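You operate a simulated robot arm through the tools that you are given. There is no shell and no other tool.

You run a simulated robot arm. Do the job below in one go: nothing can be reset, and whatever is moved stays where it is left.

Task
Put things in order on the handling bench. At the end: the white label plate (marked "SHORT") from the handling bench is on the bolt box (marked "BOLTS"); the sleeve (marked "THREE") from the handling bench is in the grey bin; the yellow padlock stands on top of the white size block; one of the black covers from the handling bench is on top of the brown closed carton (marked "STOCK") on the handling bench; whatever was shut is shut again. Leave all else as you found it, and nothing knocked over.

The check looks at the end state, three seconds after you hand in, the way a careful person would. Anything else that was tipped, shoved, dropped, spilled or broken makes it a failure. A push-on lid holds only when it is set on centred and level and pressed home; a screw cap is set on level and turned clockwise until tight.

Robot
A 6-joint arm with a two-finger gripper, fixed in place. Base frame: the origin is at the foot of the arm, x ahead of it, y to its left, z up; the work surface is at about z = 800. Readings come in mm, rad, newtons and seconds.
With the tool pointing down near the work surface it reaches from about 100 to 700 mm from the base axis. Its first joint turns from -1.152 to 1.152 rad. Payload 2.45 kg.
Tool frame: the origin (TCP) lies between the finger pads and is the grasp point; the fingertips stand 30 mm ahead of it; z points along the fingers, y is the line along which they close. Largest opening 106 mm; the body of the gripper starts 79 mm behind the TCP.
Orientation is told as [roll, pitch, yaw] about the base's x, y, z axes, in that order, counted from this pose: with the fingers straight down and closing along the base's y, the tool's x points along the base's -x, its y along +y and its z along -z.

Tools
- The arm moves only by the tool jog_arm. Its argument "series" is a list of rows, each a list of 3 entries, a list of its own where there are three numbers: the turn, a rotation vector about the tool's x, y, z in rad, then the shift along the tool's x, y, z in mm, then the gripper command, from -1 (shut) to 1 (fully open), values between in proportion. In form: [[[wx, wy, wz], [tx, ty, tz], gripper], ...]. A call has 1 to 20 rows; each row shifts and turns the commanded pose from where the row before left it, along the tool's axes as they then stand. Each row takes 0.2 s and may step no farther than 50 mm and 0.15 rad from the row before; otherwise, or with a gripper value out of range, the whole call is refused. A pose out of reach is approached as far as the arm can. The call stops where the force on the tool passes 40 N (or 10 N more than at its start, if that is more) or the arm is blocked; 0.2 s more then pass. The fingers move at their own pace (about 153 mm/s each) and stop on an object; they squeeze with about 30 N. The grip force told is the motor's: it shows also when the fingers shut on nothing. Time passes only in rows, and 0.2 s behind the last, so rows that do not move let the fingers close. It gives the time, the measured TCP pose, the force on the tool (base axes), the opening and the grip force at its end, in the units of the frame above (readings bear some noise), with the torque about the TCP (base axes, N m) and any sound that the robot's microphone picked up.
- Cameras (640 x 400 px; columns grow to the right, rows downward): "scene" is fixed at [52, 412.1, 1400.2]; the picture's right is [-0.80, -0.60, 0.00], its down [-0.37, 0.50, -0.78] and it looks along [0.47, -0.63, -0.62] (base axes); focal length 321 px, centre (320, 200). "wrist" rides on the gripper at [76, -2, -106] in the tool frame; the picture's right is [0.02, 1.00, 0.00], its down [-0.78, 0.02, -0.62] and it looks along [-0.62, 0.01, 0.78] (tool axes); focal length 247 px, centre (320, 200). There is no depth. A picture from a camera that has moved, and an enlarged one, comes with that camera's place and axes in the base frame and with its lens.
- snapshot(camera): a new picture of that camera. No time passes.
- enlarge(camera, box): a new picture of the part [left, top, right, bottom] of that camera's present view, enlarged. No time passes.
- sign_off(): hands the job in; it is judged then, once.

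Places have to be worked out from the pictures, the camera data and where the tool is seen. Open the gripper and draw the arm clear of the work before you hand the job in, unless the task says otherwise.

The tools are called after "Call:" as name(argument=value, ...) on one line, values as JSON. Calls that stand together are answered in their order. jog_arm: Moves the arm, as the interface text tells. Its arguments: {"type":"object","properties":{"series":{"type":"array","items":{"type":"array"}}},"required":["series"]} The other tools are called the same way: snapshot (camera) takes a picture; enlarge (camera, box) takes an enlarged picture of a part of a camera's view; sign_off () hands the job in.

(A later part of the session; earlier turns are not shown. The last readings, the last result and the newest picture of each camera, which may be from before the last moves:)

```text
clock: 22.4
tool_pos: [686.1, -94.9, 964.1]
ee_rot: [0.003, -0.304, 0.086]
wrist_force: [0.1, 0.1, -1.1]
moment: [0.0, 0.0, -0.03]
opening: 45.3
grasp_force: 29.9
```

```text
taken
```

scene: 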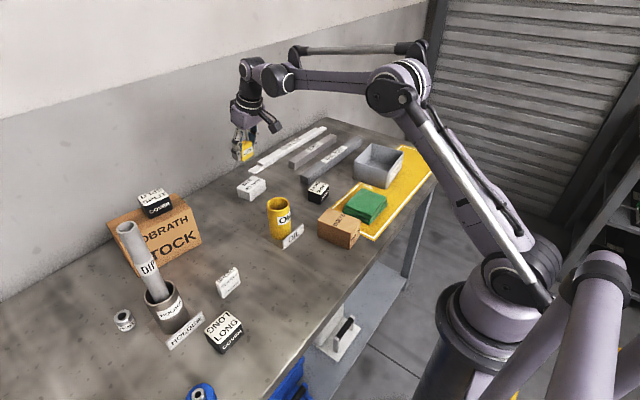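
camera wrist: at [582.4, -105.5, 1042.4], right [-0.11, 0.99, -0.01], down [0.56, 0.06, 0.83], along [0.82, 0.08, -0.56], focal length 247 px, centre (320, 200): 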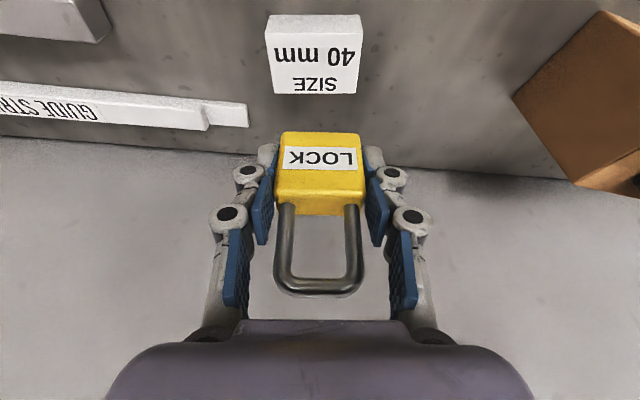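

The padlock is above the block with full reach. I measure the block top from this view before lowering.

Call:
enlarge(camera="wrist", box=[240, 0, 400, 100])

```text
4.00 times, centred on (320, 50) of wrist
camera zoom: at [582.4, -105.5, 1042.4], right [-0.11, 0.99, -0.01], down [0.56, 0.06, 0.83], along [0.82, 0.08, -0.56], focal length 988 px, centre (320, 800)
```

zoom: 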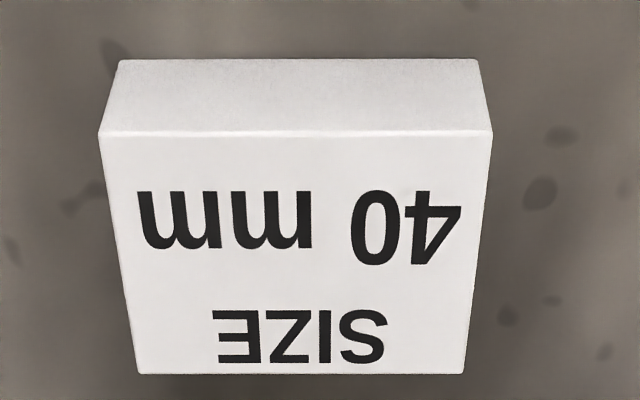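

The block is aligned with the tool; from this straight view its centre is about 2 mm ahead and 6 mm to the -y side of the TCP. I correct and lower to just above the block.

Call:
jog_arm(series=[[[0, 0, 0], [7.8, -2, 27.6], -1], [[0, 0, 0], [7.8, -2, 27.6], -1], [[0, 0, 0], [7.8, -2, 27.6], -1], [[0, 0, 0], [0, 0, 0], -1]])

Call:
snapshot(camera="wrist")

Call:
enlarge(camera="scene", box=[200, 130, 300, 220])

```text
clock: 23.4
tool_pos: [687.7, -99.7, 879.2]
ee_rot: [0.001, -0.303, 0.084]
wrist_force: [0.6, -0.4, -2.4]
moment: [0.01, -0.01, 0.0]
opening: 45.2
grasp_force: 30.0
```

```text
taken
camera wrist: at [584.4, -111.1, 956.2], right [-0.1, 0.99, -0.01], down [0.56, 0.06, 0.83], along [0.82, 0.08, -0.56], focal length 247 px, centre (320, 200)
```

wrist: 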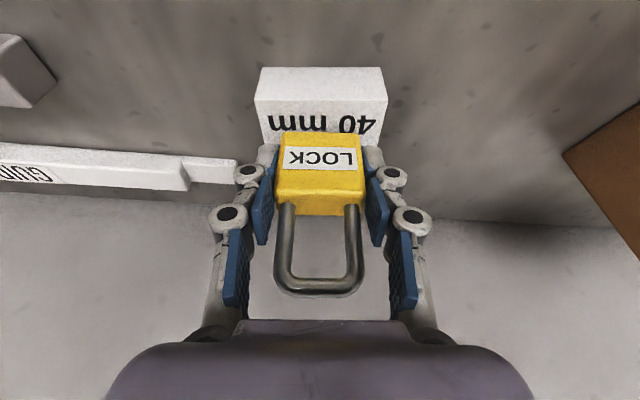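

```text
4.44 times, centred on (250, 175) of scene
camera zoom: at [52.0, 412.1, 1400.2], right [-0.8, -0.6, 0.0], down [-0.37, 0.5, -0.78], along [0.47, -0.63, -0.62], focal length 1425 px, centre (631, 311)
```

zoom: 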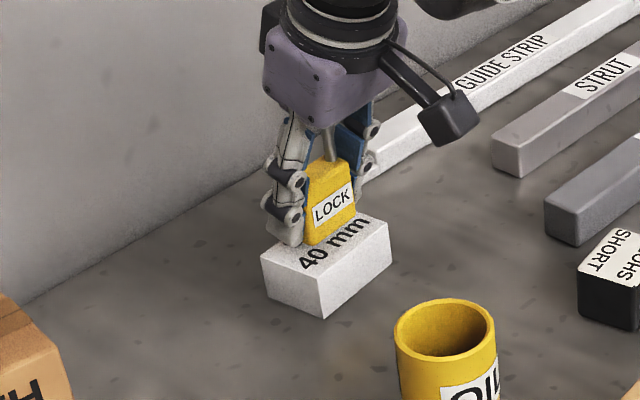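

The padlock is centred over the block in both directions (about 15 mm margin front and back). I lower the last few mm until the force shows contact.

Call:
jog_arm(series=[[[0, 0, 0], [0.6, 0, 1.9], -1], [[0, 0, 0], [0.6, 0, 1.9], -1], [[0, 0, 0], [0, 0, 0], -1]])

```text
clock: 24.2
tool_pos: [689.8, -100.4, 875.4]
ee_rot: [-0.001, -0.301, 0.085]
wrist_force: [-0.2, -0.2, -1.8]
moment: [0.0, 0.03, 0.02]
opening: 45.3
grasp_force: 29.5
```

No contact yet at z=875.4. I go on in small steps.

Call:
jog_arm(series=[[[0, 0, 0], [0.3, 0, 0.95], -1], [[0, 0, 0], [0, 0, 0], -1]])

Call:
jog_arm(series=[[[0, 0, 0], [0.3, 0, 0.95], -1], [[0, 0, 0], [0, 0, 0], -1]])

Call:
enlarge(camera="scene", box=[220, 150, 280, 205])

```text
clock: 24.8
tool_pos: [688.4, -99.6, 873.0]
ee_rot: [-0.002, -0.303, 0.083]
wrist_force: [0.5, -0.1, -1.7]
moment: [0.01, 0.01, 0.04]
opening: 45.3
grasp_force: 29.6
```

```text
clock: 25.4
tool_pos: [689.6, -100.1, 872.7]
ee_rot: [0.001, -0.302, 0.083]
wrist_force: [1.3, -0.1, -1.3]
moment: [0.02, -0.03, 0.03]
opening: 45.2
grasp_force: 30.0
```

```text
7.27 times, centred on (250, 178) of scene
camera zoom: at [52.0, 412.1, 1400.2], right [-0.8, -0.6, 0.0], down [-0.37, 0.5, -0.78], along [0.47, -0.63, -0.62], focal length 2332 px, centre (829, 364)
```

zoom: 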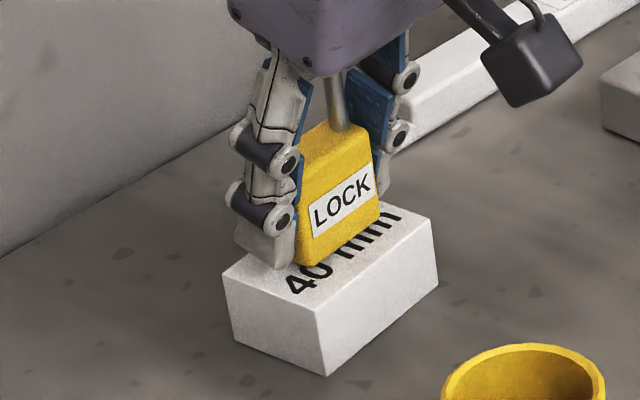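

Still no contact; two more 1 mm steps.

Call:
jog_arm(series=[[[0, 0, 0], [0.3, 0, 0.95], -1], [[0, 0, 0], [0, 0, 0], -1]])

Call:
jog_arm(series=[[[0, 0, 0], [0.3, 0, 0.95], -1], [[0, 0, 0], [0, 0, 0], -1]])

```text
clock: 26.0
tool_pos: [689.1, -100.3, 870.6]
ee_rot: [-0.001, -0.302, 0.083]
wrist_force: [-0.1, -0.3, -1.6]
moment: [-0.01, 0.0, 0.01]
opening: 45.0
grasp_force: 30.2
```

```text
clock: 26.6
tool_pos: [689.1, -100.2, 871.6]
ee_rot: [0.0, -0.302, 0.084]
wrist_force: [-0.2, -0.2, -1.7]
moment: [0.0, 0.0, 0.0]
opening: 45.3
grasp_force: 29.2
```

The readings still show only the padlock's weight; block top may be a bit below 840. I continue.

Call:
jog_arm(series=[[[0, 0, 0], [0.3, 0, 0.95], -1], [[0, 0, 0], [0, 0, 0], -1]])

Call:
jog_arm(series=[[[0, 0, 0], [0.3, 0, 0.95], -1], [[0, 0, 0], [0, 0, 0], -1]])

Call:
snapshot(camera="wrist")

Call:
enlarge(camera="scene", box=[230, 160, 270, 200])

```text
clock: 27.2
tool_pos: [687.6, -101.6, 869.4]
ee_rot: [0.0, -0.302, 0.085]
wrist_force: [-0.1, -0.2, -1.7]
moment: [0.0, 0.0, 0.02]
opening: 44.9
grasp_force: 29.8
```

```text
clock: 27.8
tool_pos: [687.5, -100.7, 870.3]
ee_rot: [-0.002, -0.303, 0.082]
wrist_force: [-0.2, 0.1, 3.6]
moment: [-0.14, 0.0, 0.01]
opening: 45.1
grasp_force: 30.2
```

```text
taken
camera wrist: at [584.5, -111.4, 947.2], right [-0.1, 0.99, -0.01], down [0.56, 0.06, 0.83], along [0.82, 0.08, -0.56], focal length 247 px, centre (320, 200)
```

wrist: 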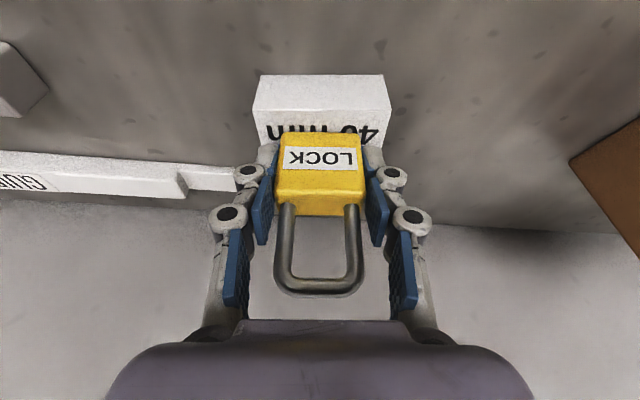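

```text
10.00 times, centred on (250, 180) of scene
camera zoom: at [51.9, 412.1, 1400.2], right [-0.8, -0.6, 0.0], down [-0.37, 0.5, -0.78], along [0.47, -0.63, -0.62], focal length 3207 px, centre (1020, 400)
```

zoom: 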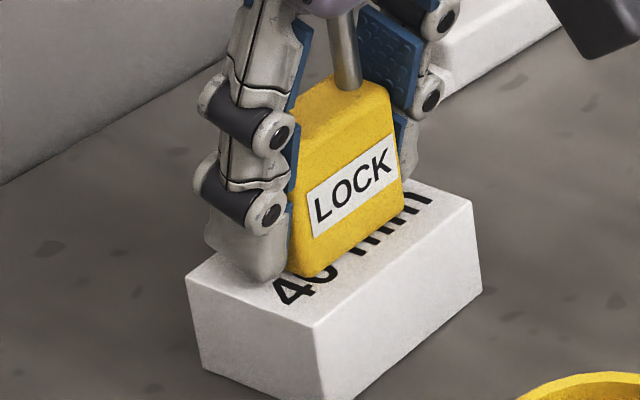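

First contact (about 5 N), slightly to one side. I press 0.5–1 mm more to see whether it seats evenly.

Call:
jog_arm(series=[[[0, 0, 0], [0.15, 0, 0.5], -1], [[0, 0, 0], [0, 0, 0], -1], [[0, 0, 0], [0, 0, 0], -1]])

Call:
jog_arm(series=[[[0, 0, 0], [0, 0, 0], -1]])

```text
clock: 28.6
tool_pos: [688.9, -100.5, 869.6]
ee_rot: [0.0, -0.304, 0.084]
wrist_force: [-2.1, 0.1, 14.8]
moment: [-0.16, 0.08, -0.02]
opening: 45.0
grasp_force: 30.3
```

```text
clock: 29.0
tool_pos: [687.6, -101.0, 869.2]
ee_rot: [-0.001, -0.304, 0.084]
wrist_force: [-1.6, 0.7, 16.8]
moment: [-0.09, 0.02, -0.02]
opening: 45.6
grasp_force: 30.2
```

The load is now even (17 N, centred), so the padlock is seated. I ease off, open to 64 mm and back straight out along the tool axis.

Call:
jog_arm(series=[[[0, 0, 0], [-0.15, 0, -0.5], -1], [[0, 0, 0], [0, 0, 0], -0.1], [[0, 0, 0], [0, 0, 0], 0.2], [[0, 0, 0], [0, 0, 0], 0.2], [[0, 0, 0], [0, 0, -15], 0.2], [[0, 0, 0], [0, 0, -35], 0.2], [[0, 0, 0], [0, 0, -45], 0.2], [[0, 0, 0], [0, 0, -45], 0.2], [[0, 0, 0], [0, 0, 0], 0.2]])

Call:
snapshot(camera="wrist")

Call:
enlarge(camera="scene", box=[200, 130, 300, 220])

```text
clock: 31.0
tool_pos: [647.4, -104.8, 1002.1]
ee_rot: [0.001, -0.302, 0.084]
wrist_force: [0.5, 0.2, 0.1]
moment: [0.01, 0.01, -0.01]
opening: 63.6
grasp_force: 0.1
```

```text
taken
camera wrist: at [543.7, -115.0, 1080.7], right [-0.1, 0.99, -0.01], down [0.56, 0.06, 0.83], along [0.82, 0.08, -0.56], focal length 247 px, centre (320, 200)
```

wrist: 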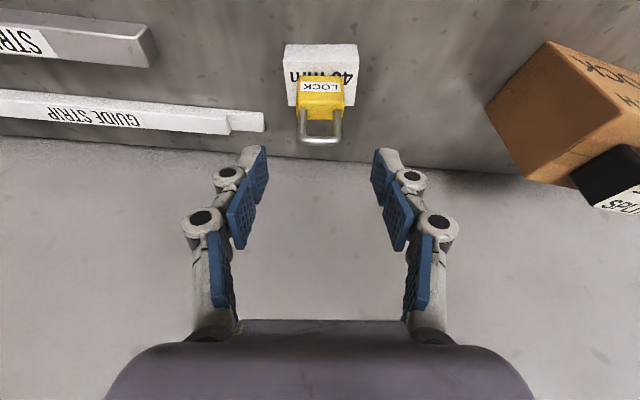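

```text
4.44 times, centred on (250, 175) of scene
camera zoom: at [52.0, 412.1, 1400.2], right [-0.8, -0.6, 0.0], down [-0.37, 0.5, -0.78], along [0.47, -0.63, -0.62], focal length 1425 px, centre (631, 311)
```

zoom: 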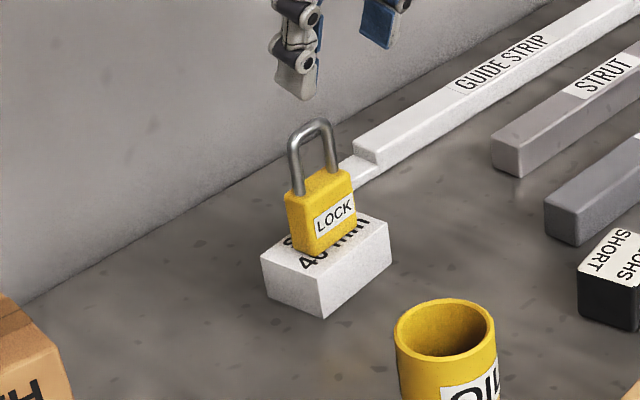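

The padlock stands squarely on the size block. Next the SHORT plate at about (472,178), 52 wide × 14 thick × 41 tall. I move above it, straighten the tool and turn it +90° so the fingers close across its thickness.

Call:
jog_arm(series=[[[0, 0, 0], [16.1, 33.6, -12.6], 0.2], [[0, 0, 0], [16.1, 33.6, -12.6], 0.2], [[0, 0, 0], [16.1, 33.6, -12.6], 0.2], [[0, 0, 0], [16.1, 33.6, -12.6], 0.2], [[0, 0, 0], [16.1, 33.6, -12.6], 0.2], [[0, 0, 0], [16.1, 33.6, -12.6], 0.2], [[0, 0, 0], [16.1, 33.6, -12.6], 0.2], [[0, 0, 0], [16.1, 33.6, -12.6], 0.2], [[0, 0.15, 0], [0, 0, 0], 0.2], [[0, 0.15, 0], [0, 0, 0], 0.2], [[0, 0, 0], [0, 0, 0], 0.2]])

Call:
snapshot(camera="wrist")

```text
clock: 33.4
tool_pos: [472.5, 149.7, 1061.1]
ee_rot: [0.001, 0.001, 0.083]
wrist_force: [0.8, 0.5, -0.7]
moment: [0.01, -0.02, 0.03]
opening: 63.7
grasp_force: 0.0
```

```text
taken
camera wrist: at [396.7, 142.0, 1166.3], right [-0.11, 0.99, 0.0], down [0.78, 0.08, 0.62], along [0.62, 0.07, -0.78], focal length 247 px, centre (320, 200)
```

wrist: 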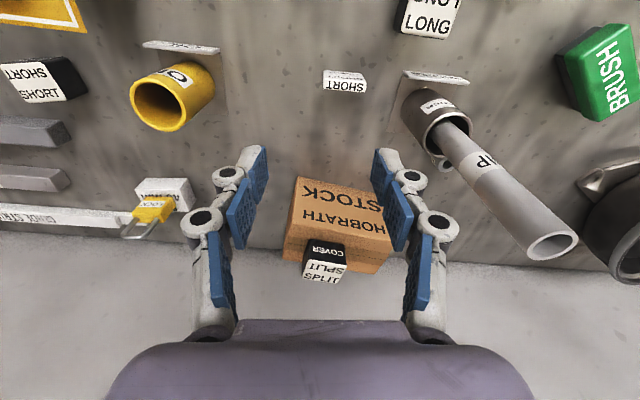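

I take close-ups of the plate and of the rod/sleeve area from here.

Call:
enlarge(camera="wrist", box=[300, 50, 400, 110])

Call:
enlarge(camera="wrist", box=[380, 60, 600, 270])

```text
6.40 times, centred on (350, 80) of wrist
camera zoom: at [396.7, 142.0, 1166.3], right [-0.11, 0.99, 0.0], down [0.78, 0.08, 0.62], along [0.62, 0.07, -0.78], focal length 1581 px, centre (128, 968)
```

zoom: 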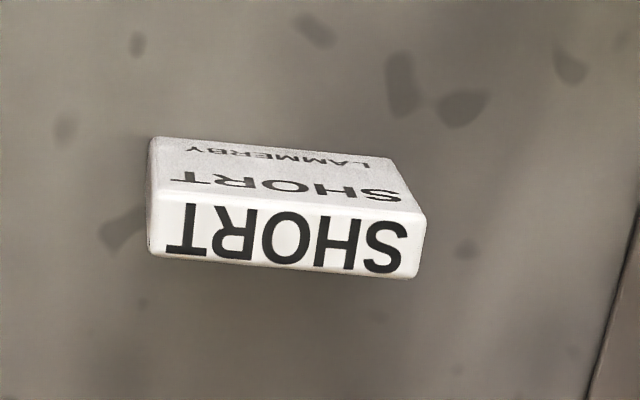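

```text
1.90 times, centred on (490, 165) of wrist
camera zoom: at [396.7, 142.0, 1166.3], right [-0.11, 0.99, 0.0], down [0.78, 0.08, 0.62], along [0.62, 0.07, -0.78], focal length 470 px, centre (-4, 267)
```

zoom: 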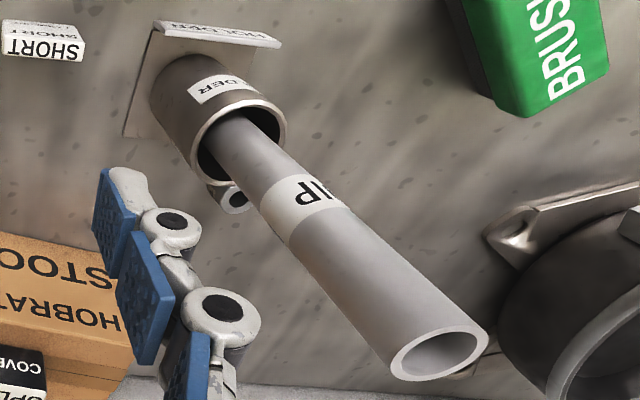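

Plate centre (471.7,178.5), yaw ≈ +0.02, top ≈ 843. I centre over it and turn the tool to yaw 1.591.

Call:
jog_arm(series=[[[0, 0, 0], [-1.6, 28.8, 0], 0.2], [[0, 0, -0.1371], [0, 0, 0], 0.2], [[0, 0, -0.1371], [0, 0, 0], 0.2], [[0, 0, -0.1371], [0, 0, 0], 0.2], [[0, 0, -0.1371], [0, 0, 0], 0.2], [[0, 0, -0.1371], [0, 0, 0], 0.2], [[0, 0, -0.1371], [0, 0, 0], 0.2], [[0, 0, -0.1371], [0, 0, 0], 0.2], [[0, 0, -0.1371], [0, 0, 0], 0.2], [[0, 0, -0.1371], [0, 0, 0], 0.2], [[0, 0, -0.1371], [0, 0, 0], 0.2], [[0, 0, -0.1371], [0, 0, 0], 0.2], [[0, 0, 0], [0, 0, 0], 0.2]])

Call:
snapshot(camera="wrist")

Call:
snapshot(camera="scene")

```text
clock: 36.2
tool_pos: [471.7, 178.5, 1062.7]
ee_rot: [-0.001, 0.0, 1.595]
wrist_force: [-0.6, -0.1, 0.6]
moment: [0.01, -0.01, 0.02]
opening: 63.6
grasp_force: 0.0
```

```text
taken
camera wrist: at [474.9, 103.0, 1166.2], right [-1.0, -0.05, 0.0], down [-0.04, 0.78, 0.62], along [-0.03, 0.62, -0.78], focal length 247 px, centre (320, 200)
```

wrist: 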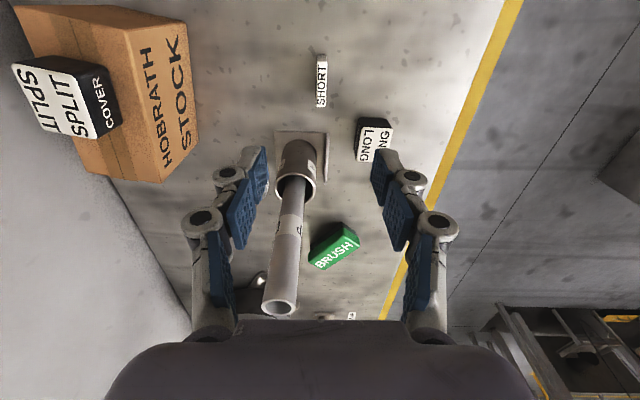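

```text
taken
```

scene: 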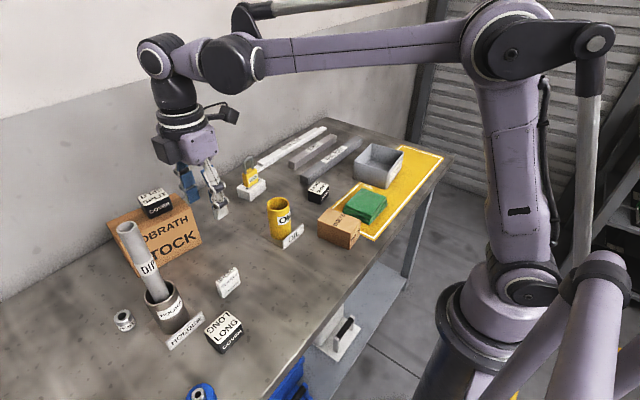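

Centred over the plate with the fingers closing along x. I descend in stages.

Call:
jog_arm(series=[[[0, 0, 0], [0, 0, 47], 0.2], [[0, 0, 0], [0, 0, 47], 0.2], [[0, 0, 0], [0, 0, 47], 0.2], [[0, 0, 0], [0, 0, 47], 0.2], [[0, 0, 0], [0, 0, 0], 0.2]])

Call:
snapshot(camera="wrist")

Call:
enlarge(camera="scene", box=[160, 200, 300, 320])

```text
clock: 37.4
tool_pos: [470.1, 181.4, 871.7]
ee_rot: [-0.001, -0.001, 1.594]
wrist_force: [0.8, -0.2, 0.1]
moment: [0.0, -0.02, 0.01]
opening: 63.7
grasp_force: 0.0
```

```text
taken
camera wrist: at [473.9, 104.1, 976.9], right [-1.0, -0.04, 0.0], down [-0.04, 0.78, 0.62], along [-0.03, 0.62, -0.78], focal length 247 px, centre (320, 200)
```

wrist: 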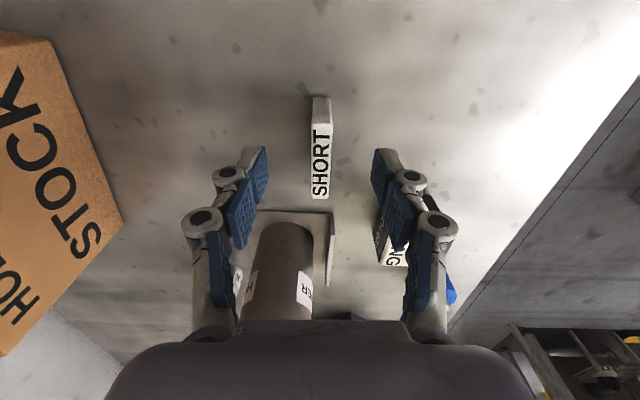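

```text
3.33 times, centred on (230, 260) of scene
camera zoom: at [52.0, 412.1, 1400.2], right [-0.8, -0.6, 0.0], down [-0.37, 0.5, -0.78], along [0.47, -0.63, -0.62], focal length 1069 px, centre (620, 0)
```

zoom: 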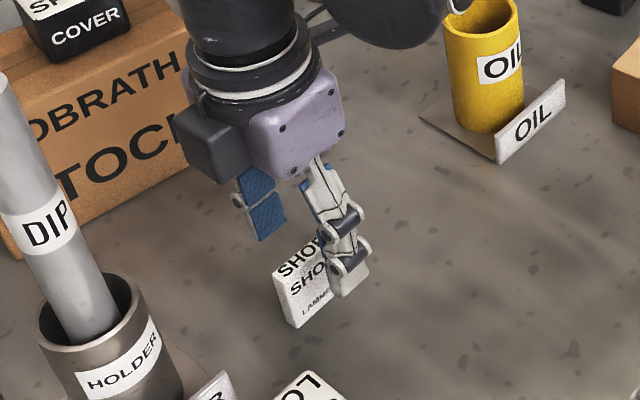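

Plate centred between the fingers. I go down 37 mm and grip.

Call:
jog_arm(series=[[[0, 0, 0], [0, 0, 18.5], 0.2], [[0, 0, 0], [0, 0, 18.5], 0.2], [[0, 0, 0], [0, 0, 0], 0.2], [[0, 0, 0], [0, 0, 0], -1], [[0, 0, 0], [0, 0, 0], -1], [[0, 0, 0], [0, 0, 0], -1]])

Call:
snapshot(camera="wrist")

```text
clock: 38.8
tool_pos: [470.8, 179.5, 835.2]
ee_rot: [-0.002, -0.002, 1.596]
wrist_force: [-0.2, -0.2, -0.7]
moment: [0.02, 0.0, -0.03]
opening: 10.9
grasp_force: 30.1
```

```text
taken
camera wrist: at [474.8, 103.6, 940.4], right [-1.0, -0.04, 0.0], down [-0.04, 0.78, 0.62], along [-0.03, 0.62, -0.78], focal length 247 px, centre (320, 200)
```

wrist: 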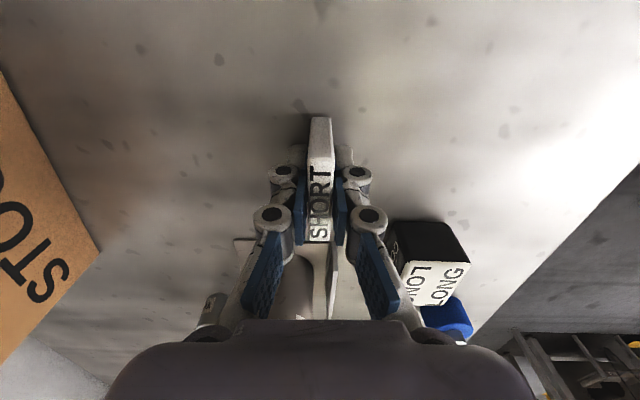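

Plate gripped (10.9 mm). I lift it to z≈1000 and turn the tool back to yaw ≈ 0.09 (the bolt box's direction).

Call:
jog_arm(series=[[[0, 0, 0], [0, 0, -10], -1], [[0, 0, 0], [0, 0, -45], -1], [[0, 0, 0], [0, 0, -48], -1], [[0, 0, 0], [0, 0, -48], -1], [[0, 0, 0], [45, 0, -14], -1], [[0, 0, 0.1368], [0, 0, 0], -1], [[0, 0, 0.1368], [0, 0, 0], -1], [[0, 0, 0.1368], [0, 0, 0], -1], [[0, 0, 0.1368], [0, 0, 0], -1], [[0, 0, 0.1368], [0, 0, 0], -1], [[0, 0, 0.1368], [0, 0, 0], -1], [[0, 0, 0.1368], [0, 0, 0], -1], [[0, 0, 0.1368], [0, 0, 0], -1], [[0, 0, 0.1368], [0, 0, 0], -1], [[0, 0, 0.1368], [0, 0, 0], -1], [[0, 0, 0.1368], [0, 0, 0], -1], [[0, 0, 0], [0, 0, 0], -1]])

Call:
snapshot(camera="wrist")

```text
clock: 42.4
tool_pos: [472.8, 134.2, 1000.8]
ee_rot: [0.001, -0.002, 0.087]
wrist_force: [-0.5, 0.0, -0.9]
moment: [0.01, -0.05, -0.02]
opening: 10.7
grasp_force: 30.2
```

```text
taken
camera wrist: at [396.4, 126.2, 1105.9], right [-0.11, 0.99, 0.0], down [0.78, 0.08, 0.62], along [0.62, 0.07, -0.78], focal length 247 px, centre (320, 200)
```

wrist: 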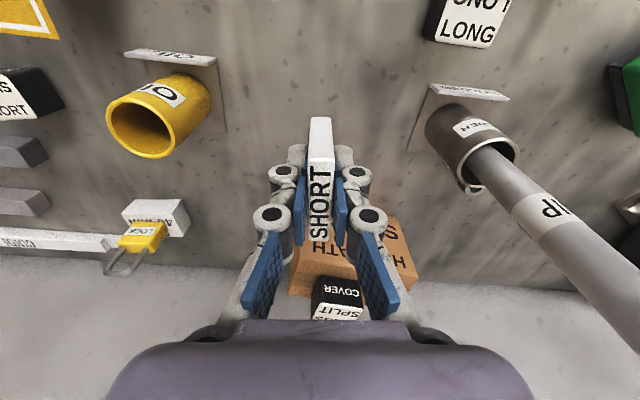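

I carry the plate over the bolt box at (368,-99), staying at z=1000.

Call:
jog_arm(series=[[[0, 0, 0], [20.8, -37.2, 0], -1], [[0, 0, 0], [20.8, -37.2, 0], -1], [[0, 0, 0], [20.8, -37.2, 0], -1], [[0, 0, 0], [20.8, -37.2, 0], -1], [[0, 0, 0], [20.8, -37.2, 0], -1], [[0, 0, 0], [20.8, -37.2, 0], -1], [[0, 0, 0], [0, 0, 0], -1]])

Call:
snapshot(camera="wrist")

Call:
snapshot(camera="scene")

```text
clock: 44.0
tool_pos: [367.6, -98.6, 999.1]
ee_rot: [0.0, -0.003, 0.089]
wrist_force: [0.5, 0.3, -0.4]
moment: [0.0, 0.04, 0.0]
opening: 10.8
grasp_force: 30.2
```

```text
taken
camera wrist: at [292.0, -107.4, 1105.2], right [-0.11, 0.99, 0.0], down [0.78, 0.09, 0.62], along [0.62, 0.07, -0.78], focal length 247 px, centre (320, 200)
```

wrist: 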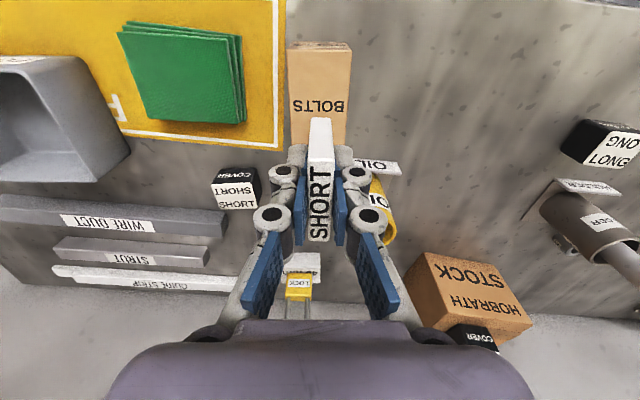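

```text
taken
```

scene: 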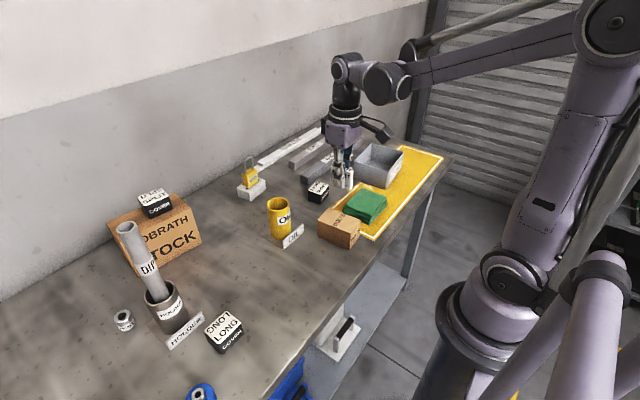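

Call:
enlarge(camera="wrist", box=[260, 30, 400, 170])

```text
2.86 times, centred on (330, 100) of wrist
camera zoom: at [292.0, -107.4, 1105.2], right [-0.11, 0.99, 0.0], down [0.78, 0.09, 0.62], along [0.62, 0.07, -0.78], focal length 706 px, centre (291, 486)
```

zoom: 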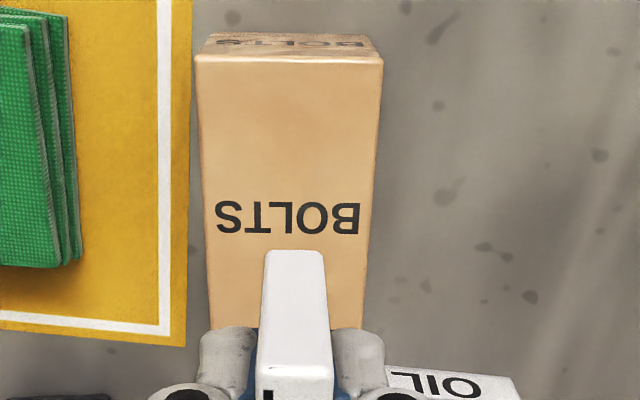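

The box is parallel to the plate; its centre is ~2 mm to the -y side. I correct and lower to about 8 mm above the lid.

Call:
jog_arm(series=[[[0, 0, 0], [-1, -1.2, 32], -1], [[0, 0, 0], [-1, -1.1, 32], -1], [[0, 0, 0], [0, 0, 32], -1], [[0, 0, 0], [0, 0, 0], -1]])

Call:
snapshot(camera="wrist")

Call:
enlarge(camera="scene", box=[290, 160, 410, 260])

```text
clock: 45.0
tool_pos: [370.3, -100.8, 903.9]
ee_rot: [0.001, -0.001, 0.09]
wrist_force: [0.7, 0.4, -0.1]
moment: [-0.02, -0.03, -0.02]
opening: 10.8
grasp_force: 30.0
```

```text
taken
camera wrist: at [294.7, -109.8, 1008.8], right [-0.11, 0.99, 0.0], down [0.78, 0.09, 0.62], along [0.62, 0.07, -0.78], focal length 247 px, centre (320, 200)
```

wrist: 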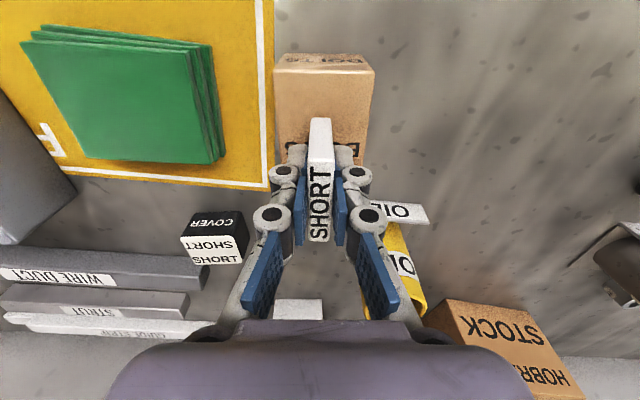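

```text
4.00 times, centred on (350, 210) of scene
camera zoom: at [52.0, 412.1, 1400.2], right [-0.8, -0.6, 0.0], down [-0.37, 0.5, -0.78], along [0.47, -0.63, -0.62], focal length 1283 px, centre (200, 160)
```

zoom: 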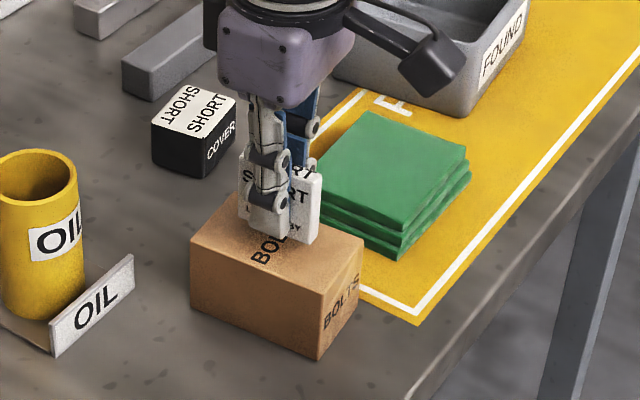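

The plate hangs centred just above the box. I lower in small steps and watch for contact.

Call:
jog_arm(series=[[[0, 0, 0], [0, 0, 3], -1], [[0, 0, 0], [0, 0, 3], -1], [[0, 0, 0], [0, 0, 0], -1]])

Call:
jog_arm(series=[[[0, 0, 0], [0, 0, 1], -1], [[0, 0, 0], [0, 0, 0], -1]])

Call:
jog_arm(series=[[[0, 0, 0], [0, 0, 1], -1], [[0, 0, 0], [0, 0, 0], -1]])

```text
clock: 45.8
tool_pos: [370.6, -100.1, 898.8]
ee_rot: [0.002, 0.0, 0.089]
wrist_force: [0.6, 0.2, 0.1]
moment: [0.02, 0.01, 0.01]
opening: 11.0
grasp_force: 30.7
```

```text
clock: 46.4
tool_pos: [371.5, -100.2, 898.7]
ee_rot: [0.0, -0.002, 0.089]
wrist_force: [-0.1, -0.6, -0.3]
moment: [0.0, 0.01, 0.0]
opening: 11.2
grasp_force: 29.8
```

```text
clock: 47.0
tool_pos: [370.2, -101.3, 895.1]
ee_rot: [0.0, -0.001, 0.089]
wrist_force: [-0.7, -0.5, -0.6]
moment: [-0.03, 0.0, 0.03]
opening: 10.6
grasp_force: 30.0
```

Still free. I continue step by step.

Call:
jog_arm(series=[[[0, 0, 0], [0, 0, 1], -1], [[0, 0, 0], [0, 0, 0], -1]])

Call:
jog_arm(series=[[[0, 0, 0], [0, 0, 1], -1], [[0, 0, 0], [0, 0, 0], -1]])

Call:
jog_arm(series=[[[0, 0, 0], [0, 0, 0.7], -1], [[0, 0, 0], [0, 0, 0], -1]])

Call:
enlarge(camera="scene", box=[330, 185, 390, 245])

```text
clock: 47.6
tool_pos: [370.8, -100.7, 895.1]
ee_rot: [0.001, -0.003, 0.09]
wrist_force: [0.4, 0.6, -0.3]
moment: [-0.02, 0.0, 0.0]
opening: 10.9
grasp_force: 30.0
```

```text
clock: 48.2
tool_pos: [371.6, -101.0, 895.0]
ee_rot: [-0.001, -0.002, 0.09]
wrist_force: [-1.2, 1.1, 12.5]
moment: [0.02, -0.05, 0.03]
opening: 10.9
grasp_force: 30.2
```

```text
clock: 48.8
tool_pos: [370.6, -100.1, 894.4]
ee_rot: [-0.001, -0.004, 0.089]
wrist_force: [1.4, 1.5, 29.9]
moment: [0.01, -0.07, -0.02]
opening: 10.8
grasp_force: 30.1
```

```text
6.67 times, centred on (360, 215) of scene
camera zoom: at [51.7, 412.2, 1400.2], right [-0.8, -0.6, 0.0], down [-0.37, 0.5, -0.78], along [0.47, -0.63, -0.62], focal length 2138 px, centre (53, 100)
```

zoom: 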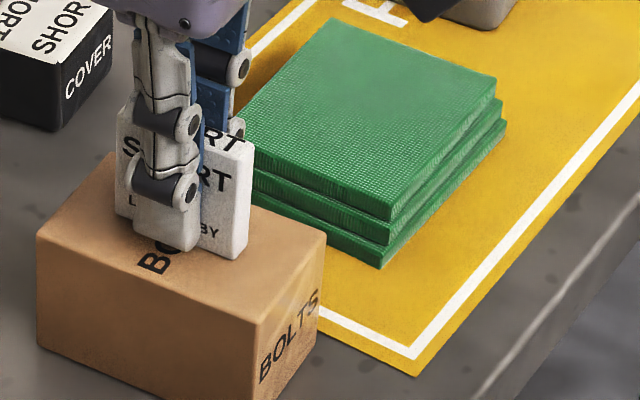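

Seated with 30 N, centred. I ease off 1 mm, open to ~36 mm and rise straight up.

Call:
jog_arm(series=[[[0, 0, 0], [0, 0, -1], -1], [[0, 0, 0], [0, 0, 0], -0.65], [[0, 0, 0], [0, 0, 0], -0.32], [[0, 0, 0], [0, 0, 0], -0.32], [[0, 0, 0], [0, 0, -15], -0.32], [[0, 0, 0], [0, 0, -40], -0.32], [[0, 0, 0], [0, 0, -48], -0.32], [[0, 0, 0], [0, 0, -48], -0.32], [[0, 0, 0], [0, 0, 0], -0.32]])

Call:
snapshot(camera="wrist")

Call:
enlarge(camera="scene", box=[290, 160, 410, 260])

```text
clock: 50.8
tool_pos: [370.3, -100.9, 1046.5]
ee_rot: [0.001, 0.0, 0.089]
wrist_force: [0.4, 0.0, 0.5]
moment: [0.01, -0.03, -0.01]
opening: 36.3
grasp_force: 0.0
```

```text
taken
camera wrist: at [294.3, -109.3, 1151.9], right [-0.11, 0.99, 0.0], down [0.78, 0.09, 0.62], along [0.62, 0.07, -0.78], focal length 247 px, centre (320, 200)
```

wrist: 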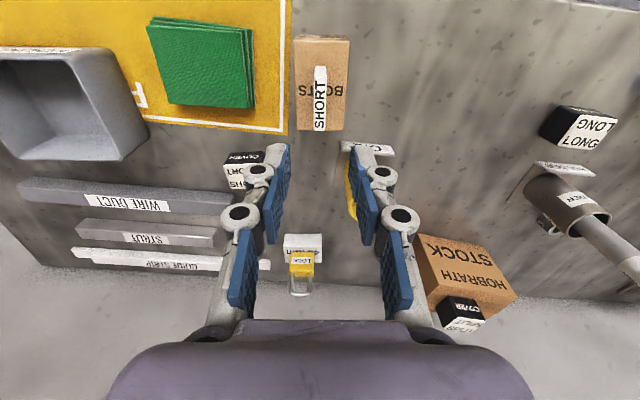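

```text
4.00 times, centred on (350, 210) of scene
camera zoom: at [52.0, 412.1, 1400.2], right [-0.8, -0.6, 0.0], down [-0.37, 0.5, -0.78], along [0.47, -0.63, -0.62], focal length 1283 px, centre (200, 160)
```

zoom: 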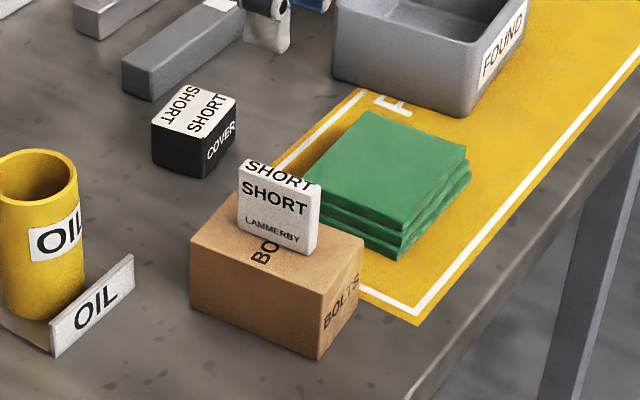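

The SHORT plate stands on the bolt box. Now the sleeve: it stands right behind the tall rod seen from the arm, so I'll come at it from the +y side with a tilted tool. I first swing over at z≈1100, short of the rod's radius.

Call:
jog_arm(series=[[[0, 0, 0], [-2.1, 43.7, -4.9], 0], [[0, 0, 0], [-2.1, 43.7, -4.9], 0], [[0, 0, 0], [-2.1, 43.7, -4.9], 0], [[0, 0, 0], [-2.1, 43.7, -4.9], 0], [[0, 0, 0], [-2.1, 43.7, -4.9], 0], [[0, 0, 0], [-2.1, 43.7, -4.9], 0], [[0, 0, 0], [-2.1, 43.7, -4.9], 0], [[0, 0, 0], [-2.1, 43.7, -4.9], 0], [[0, 0, 0], [-2.1, 43.7, -4.9], 0], [[0, 0, 0], [-2.1, 43.7, -4.9], 0], [[0, 0, 0], [-2.1, 43.7, -4.9], 0], [[0, 0, 0], [0, 0, 0], 0]])

Call:
snapshot(camera="wrist")

Call:
snapshot(camera="scene")

```text
clock: 53.4
tool_pos: [351.5, 381.7, 1100.5]
ee_rot: [0.001, -0.002, 0.09]
wrist_force: [-0.5, 0.1, -0.6]
moment: [0.01, 0.0, 0.03]
opening: 53.0
grasp_force: 0.1
```

```text
taken
camera wrist: at [275.1, 371.8, 1205.8], right [-0.11, 0.99, 0.0], down [0.78, 0.09, 0.62], along [0.62, 0.07, -0.78], focal length 247 px, centre (320, 200)
```

wrist: 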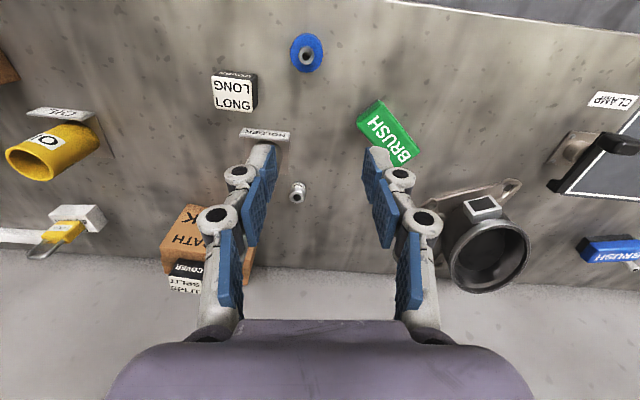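

```text
taken
```

scene: 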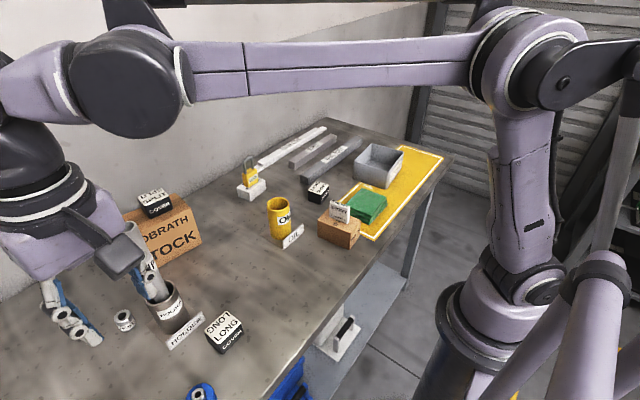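

Call:
enlarge(camera="wrist", box=[260, 160, 340, 220])

Call:
enlarge(camera="wrist", box=[340, 80, 560, 300])

Call:
enlarge(camera="scene", box=[80, 280, 220, 380])

```text
6.67 times, centred on (300, 190) of wrist
camera zoom: at [275.1, 371.8, 1205.8], right [-0.11, 0.99, 0.0], down [0.78, 0.09, 0.62], along [0.62, 0.07, -0.78], focal length 1646 px, centre (453, 267)
```

zoom: 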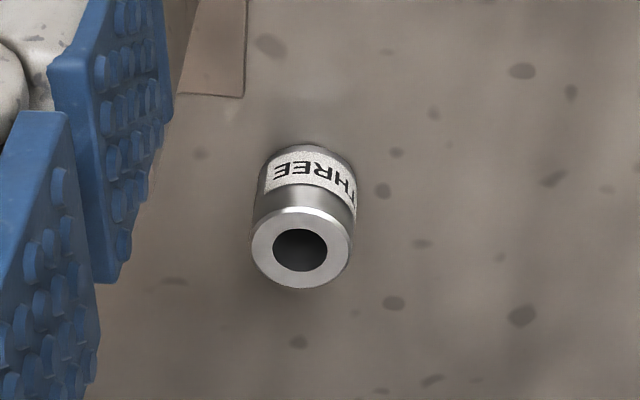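

```text
1.82 times, centred on (450, 190) of wrist
camera zoom: at [275.1, 371.8, 1205.8], right [-0.11, 0.99, 0.0], down [0.78, 0.09, 0.62], along [0.62, 0.07, -0.78], focal length 449 px, centre (84, 218)
```

zoom: 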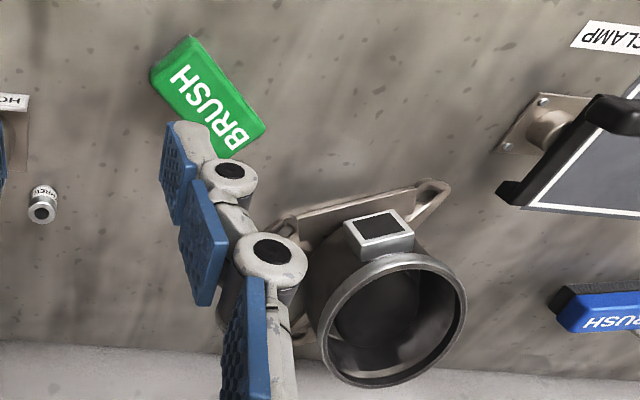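

```text
4.00 times, centred on (150, 330) of scene
camera zoom: at [52.0, 412.1, 1400.2], right [-0.8, -0.6, 0.0], down [-0.37, 0.5, -0.78], along [0.47, -0.63, -0.62], focal length 1283 px, centre (1000, -320)
```

zoom: 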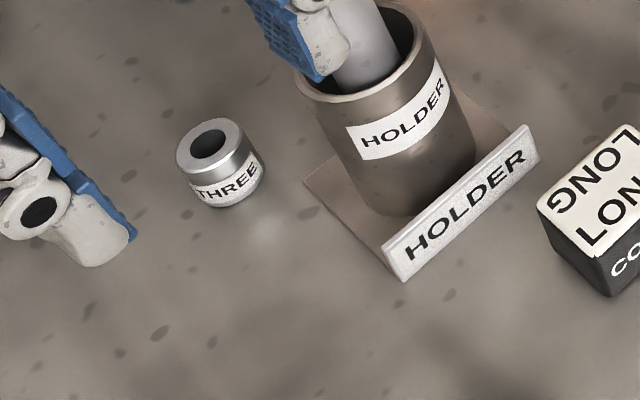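

Sleeve: centre ≈ (571,360), 30 mm diameter, 31 mm tall; rod axis ≈ (498,301), nearly vertical up to z≈1066; base-plate corner at (540,338). I turn the tool to yaw -0.807 and tilt 0.6 here at a safe place, fingers at 42 mm.

Call:
jog_arm(series=[[[0, 0, 0.1495], [0, 0, 0], -0.21], [[0, 0, 0.1495], [0, 0, 0], -0.21], [[0, 0, 0.1495], [0, 0, 0], -0.21], [[0, 0, 0.1495], [0, 0, 0], -0.21], [[0, 0, 0.1495], [0, 0, 0], -0.21], [[0, 0, 0.1495], [0, 0, 0], -0.21], [[0, -0.15, 0], [0, 0, 0], -0.21], [[0, -0.15, 0], [0, 0, 0], -0.21], [[0, -0.15, 0], [0, 0, 0], -0.21], [[0, -0.15, 0], [0, 0, 0], -0.21], [[0, 0, 0], [0, 0, 0], -0.21]])

Call:
snapshot(camera="wrist")

Call:
snapshot(camera="scene")

```text
clock: 55.8
tool_pos: [350.7, 379.6, 1100.3]
ee_rot: [0.002, -0.602, -0.812]
wrist_force: [-0.1, 0.0, 0.2]
moment: [0.01, 0.02, -0.01]
opening: 42.0
grasp_force: 0.0
```

```text
taken
camera wrist: at [264.4, 467.5, 1143.2], right [0.71, 0.7, -0.01], down [0.21, -0.2, 0.96], along [0.67, -0.68, -0.29], focal length 247 px, centre (320, 200)
```

wrist: 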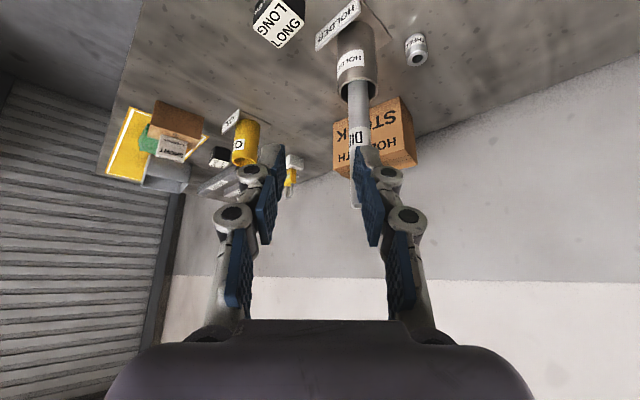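

```text
taken
```

scene: 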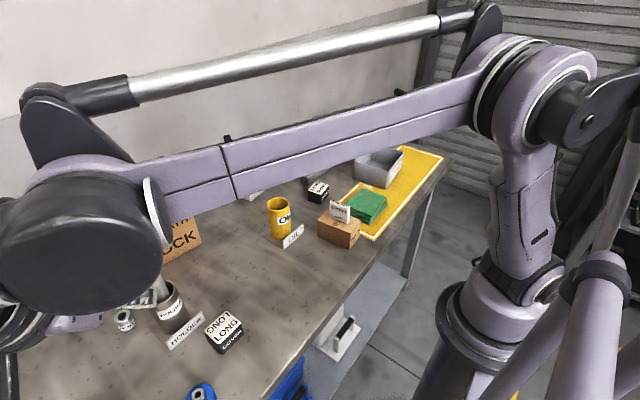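

The orientation is reached. I move to the pre-grasp position on the +y side of the rod, high at z≈960.

Call:
jog_arm(series=[[[0, 0, 0], [3.3, 28.9, 31.7], -0.21], [[0, 0, 0], [3.3, 28.9, 31.7], -0.21], [[0, 0, 0], [3.3, 28.9, 31.7], -0.21], [[0, 0, 0], [3.3, 28.9, 31.7], -0.21], [[0, 0, 0], [3.3, 28.9, 31.7], -0.21], [[0, 0, 0], [0, 0, 0], -0.21]])

Call:
snapshot(camera="wrist")

Call:
snapshot(camera="scene")

```text
clock: 57.2
tool_pos: [507.4, 424.8, 959.2]
ee_rot: [0.002, -0.601, -0.809]
wrist_force: [1.1, -0.4, -0.1]
moment: [-0.02, 0.02, -0.01]
opening: 41.9
grasp_force: 0.0
```

```text
taken
camera wrist: at [422.2, 512.1, 1002.8], right [0.71, 0.7, -0.01], down [0.21, -0.2, 0.96], along [0.67, -0.68, -0.3], focal length 247 px, centre (320, 200)
```

wrist: 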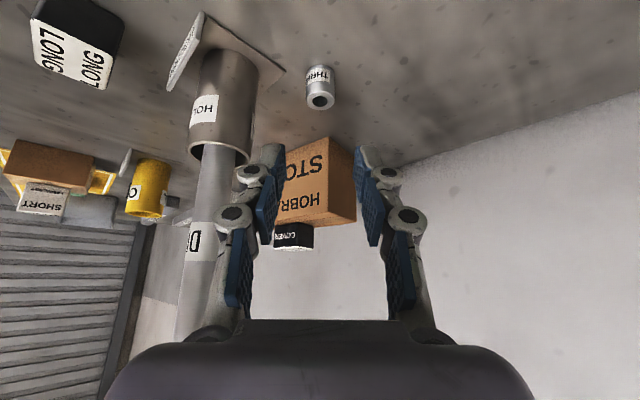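

```text
taken
```

scene: 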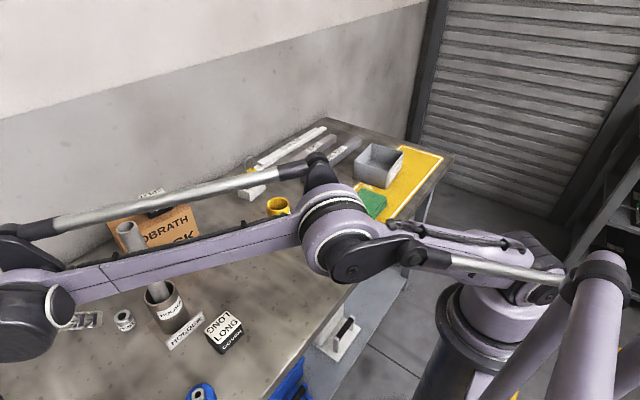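

The sleeve is straight ahead of the fingers, and the rod and forearm are well apart. I enlarge to refine the sleeve position.

Call:
enlarge(camera="wrist", box=[270, 50, 370, 125])

Call:
enlarge(camera="wrist", box=[140, 0, 380, 150])

```text
5.33 times, centred on (320, 88) of wrist
camera zoom: at [422.2, 512.1, 1002.8], right [0.71, 0.7, -0.01], down [0.21, -0.2, 0.96], along [0.67, -0.68, -0.3], focal length 1317 px, centre (320, 800)
```

zoom: 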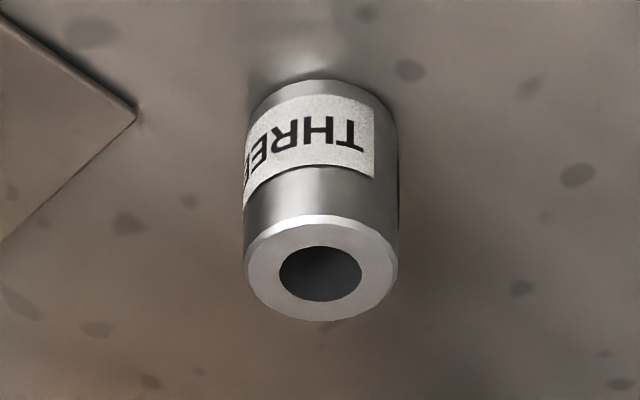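

```text
2.67 times, centred on (260, 75) of wrist
camera zoom: at [422.2, 512.1, 1002.8], right [0.71, 0.7, -0.01], down [0.21, -0.2, 0.96], along [0.67, -0.68, -0.3], focal length 659 px, centre (480, 533)
```

zoom: 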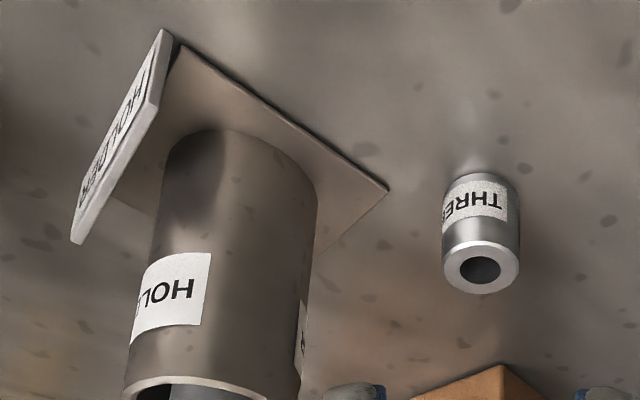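

Refined: sleeve (569,359), directly ahead by 90 mm; base plate corner stays ≥5 mm clear of the fingers. I advance at height, then come down vertically most of the way.

Call:
jog_arm(series=[[[0, 0, 0], [-32.35, -0.25, 22.2], -0.21], [[0, 0, 0], [-32.35, -0.25, 22.2], -0.21], [[0, 0, 0], [0, 0, 0], -0.21], [[0, 0, 0], [17, 0, 24.7], -0.21], [[0, 0, 0], [17, 0, 24.7], -0.21], [[0, 0, 0], [0, 0, 0], -0.21]])

Call:
snapshot(camera="wrist")

Call:
snapshot(camera="scene")

```text
clock: 58.6
tool_pos: [561.1, 367.8, 900.1]
ee_rot: [0.002, -0.601, -0.81]
wrist_force: [1.1, -0.9, -1.0]
moment: [-0.01, 0.03, -0.03]
opening: 41.7
grasp_force: 0.0
```

```text
taken
camera wrist: at [476.0, 455.5, 943.6], right [0.71, 0.7, -0.01], down [0.21, -0.2, 0.96], along [0.67, -0.68, -0.3], focal length 247 px, centre (320, 200)
```

wrist: 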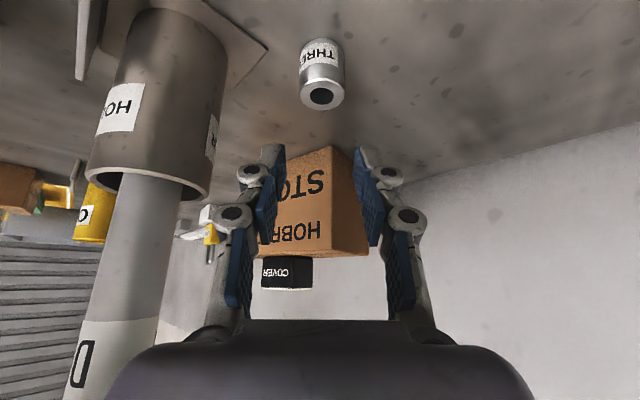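

```text
taken
```

scene: 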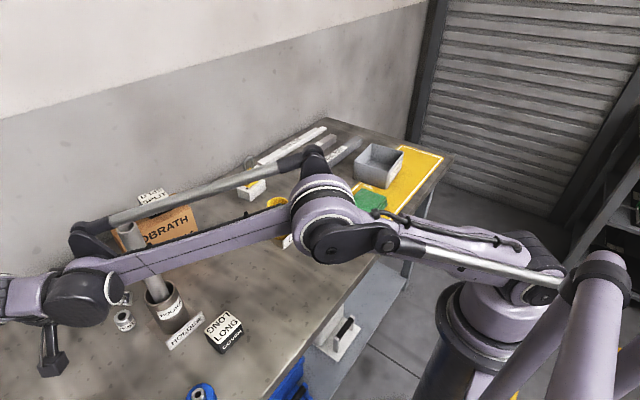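

Everything is clear: the rod is ~125 mm from the arm's plane and the sleeve is centred between the fingers. I descend to z≈850 and check once more.

Call:
jog_arm(series=[[[0, 0, 0], [14.1, 0, 20.6], -0.21], [[0, 0, 0], [14.1, 0, 20.6], -0.21], [[0, 0, 0], [0, 0, 0], -0.21]])

Call:
snapshot(camera="wrist")

Call:
enlarge(camera="scene", box=[20, 200, 220, 360])

```text
clock: 59.4
tool_pos: [561.7, 369.1, 850.8]
ee_rot: [0.002, -0.6, -0.81]
wrist_force: [-0.4, -0.1, 0.1]
moment: [-0.01, -0.03, 0.02]
opening: 41.9
grasp_force: 0.1
```

```text
taken
camera wrist: at [475.7, 456.3, 893.6], right [0.71, 0.7, -0.01], down [0.21, -0.2, 0.96], along [0.67, -0.68, -0.3], focal length 247 px, centre (320, 200)
```

wrist: 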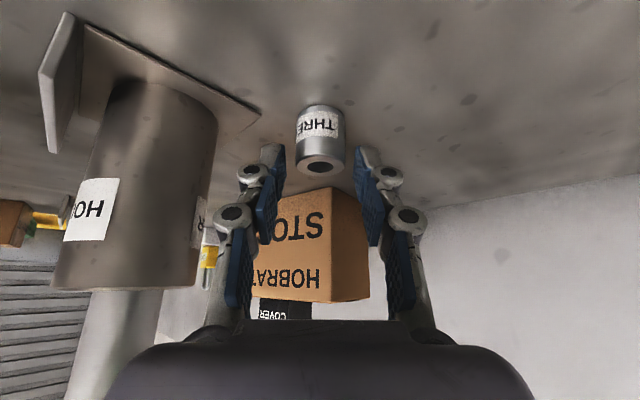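

```text
2.50 times, centred on (120, 280) of scene
camera zoom: at [52.0, 412.1, 1400.2], right [-0.8, -0.6, 0.0], down [-0.37, 0.5, -0.78], along [0.47, -0.63, -0.62], focal length 802 px, centre (820, 0)
```

zoom: 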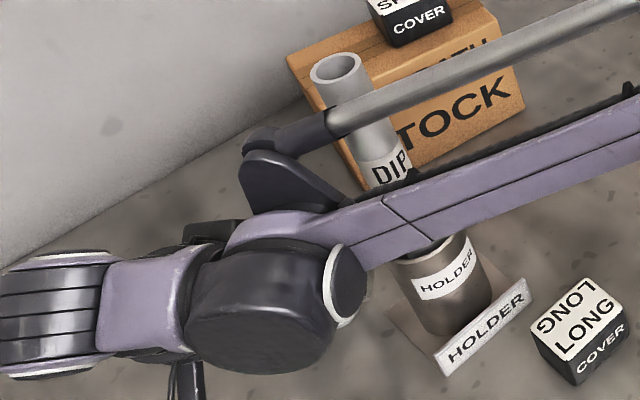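

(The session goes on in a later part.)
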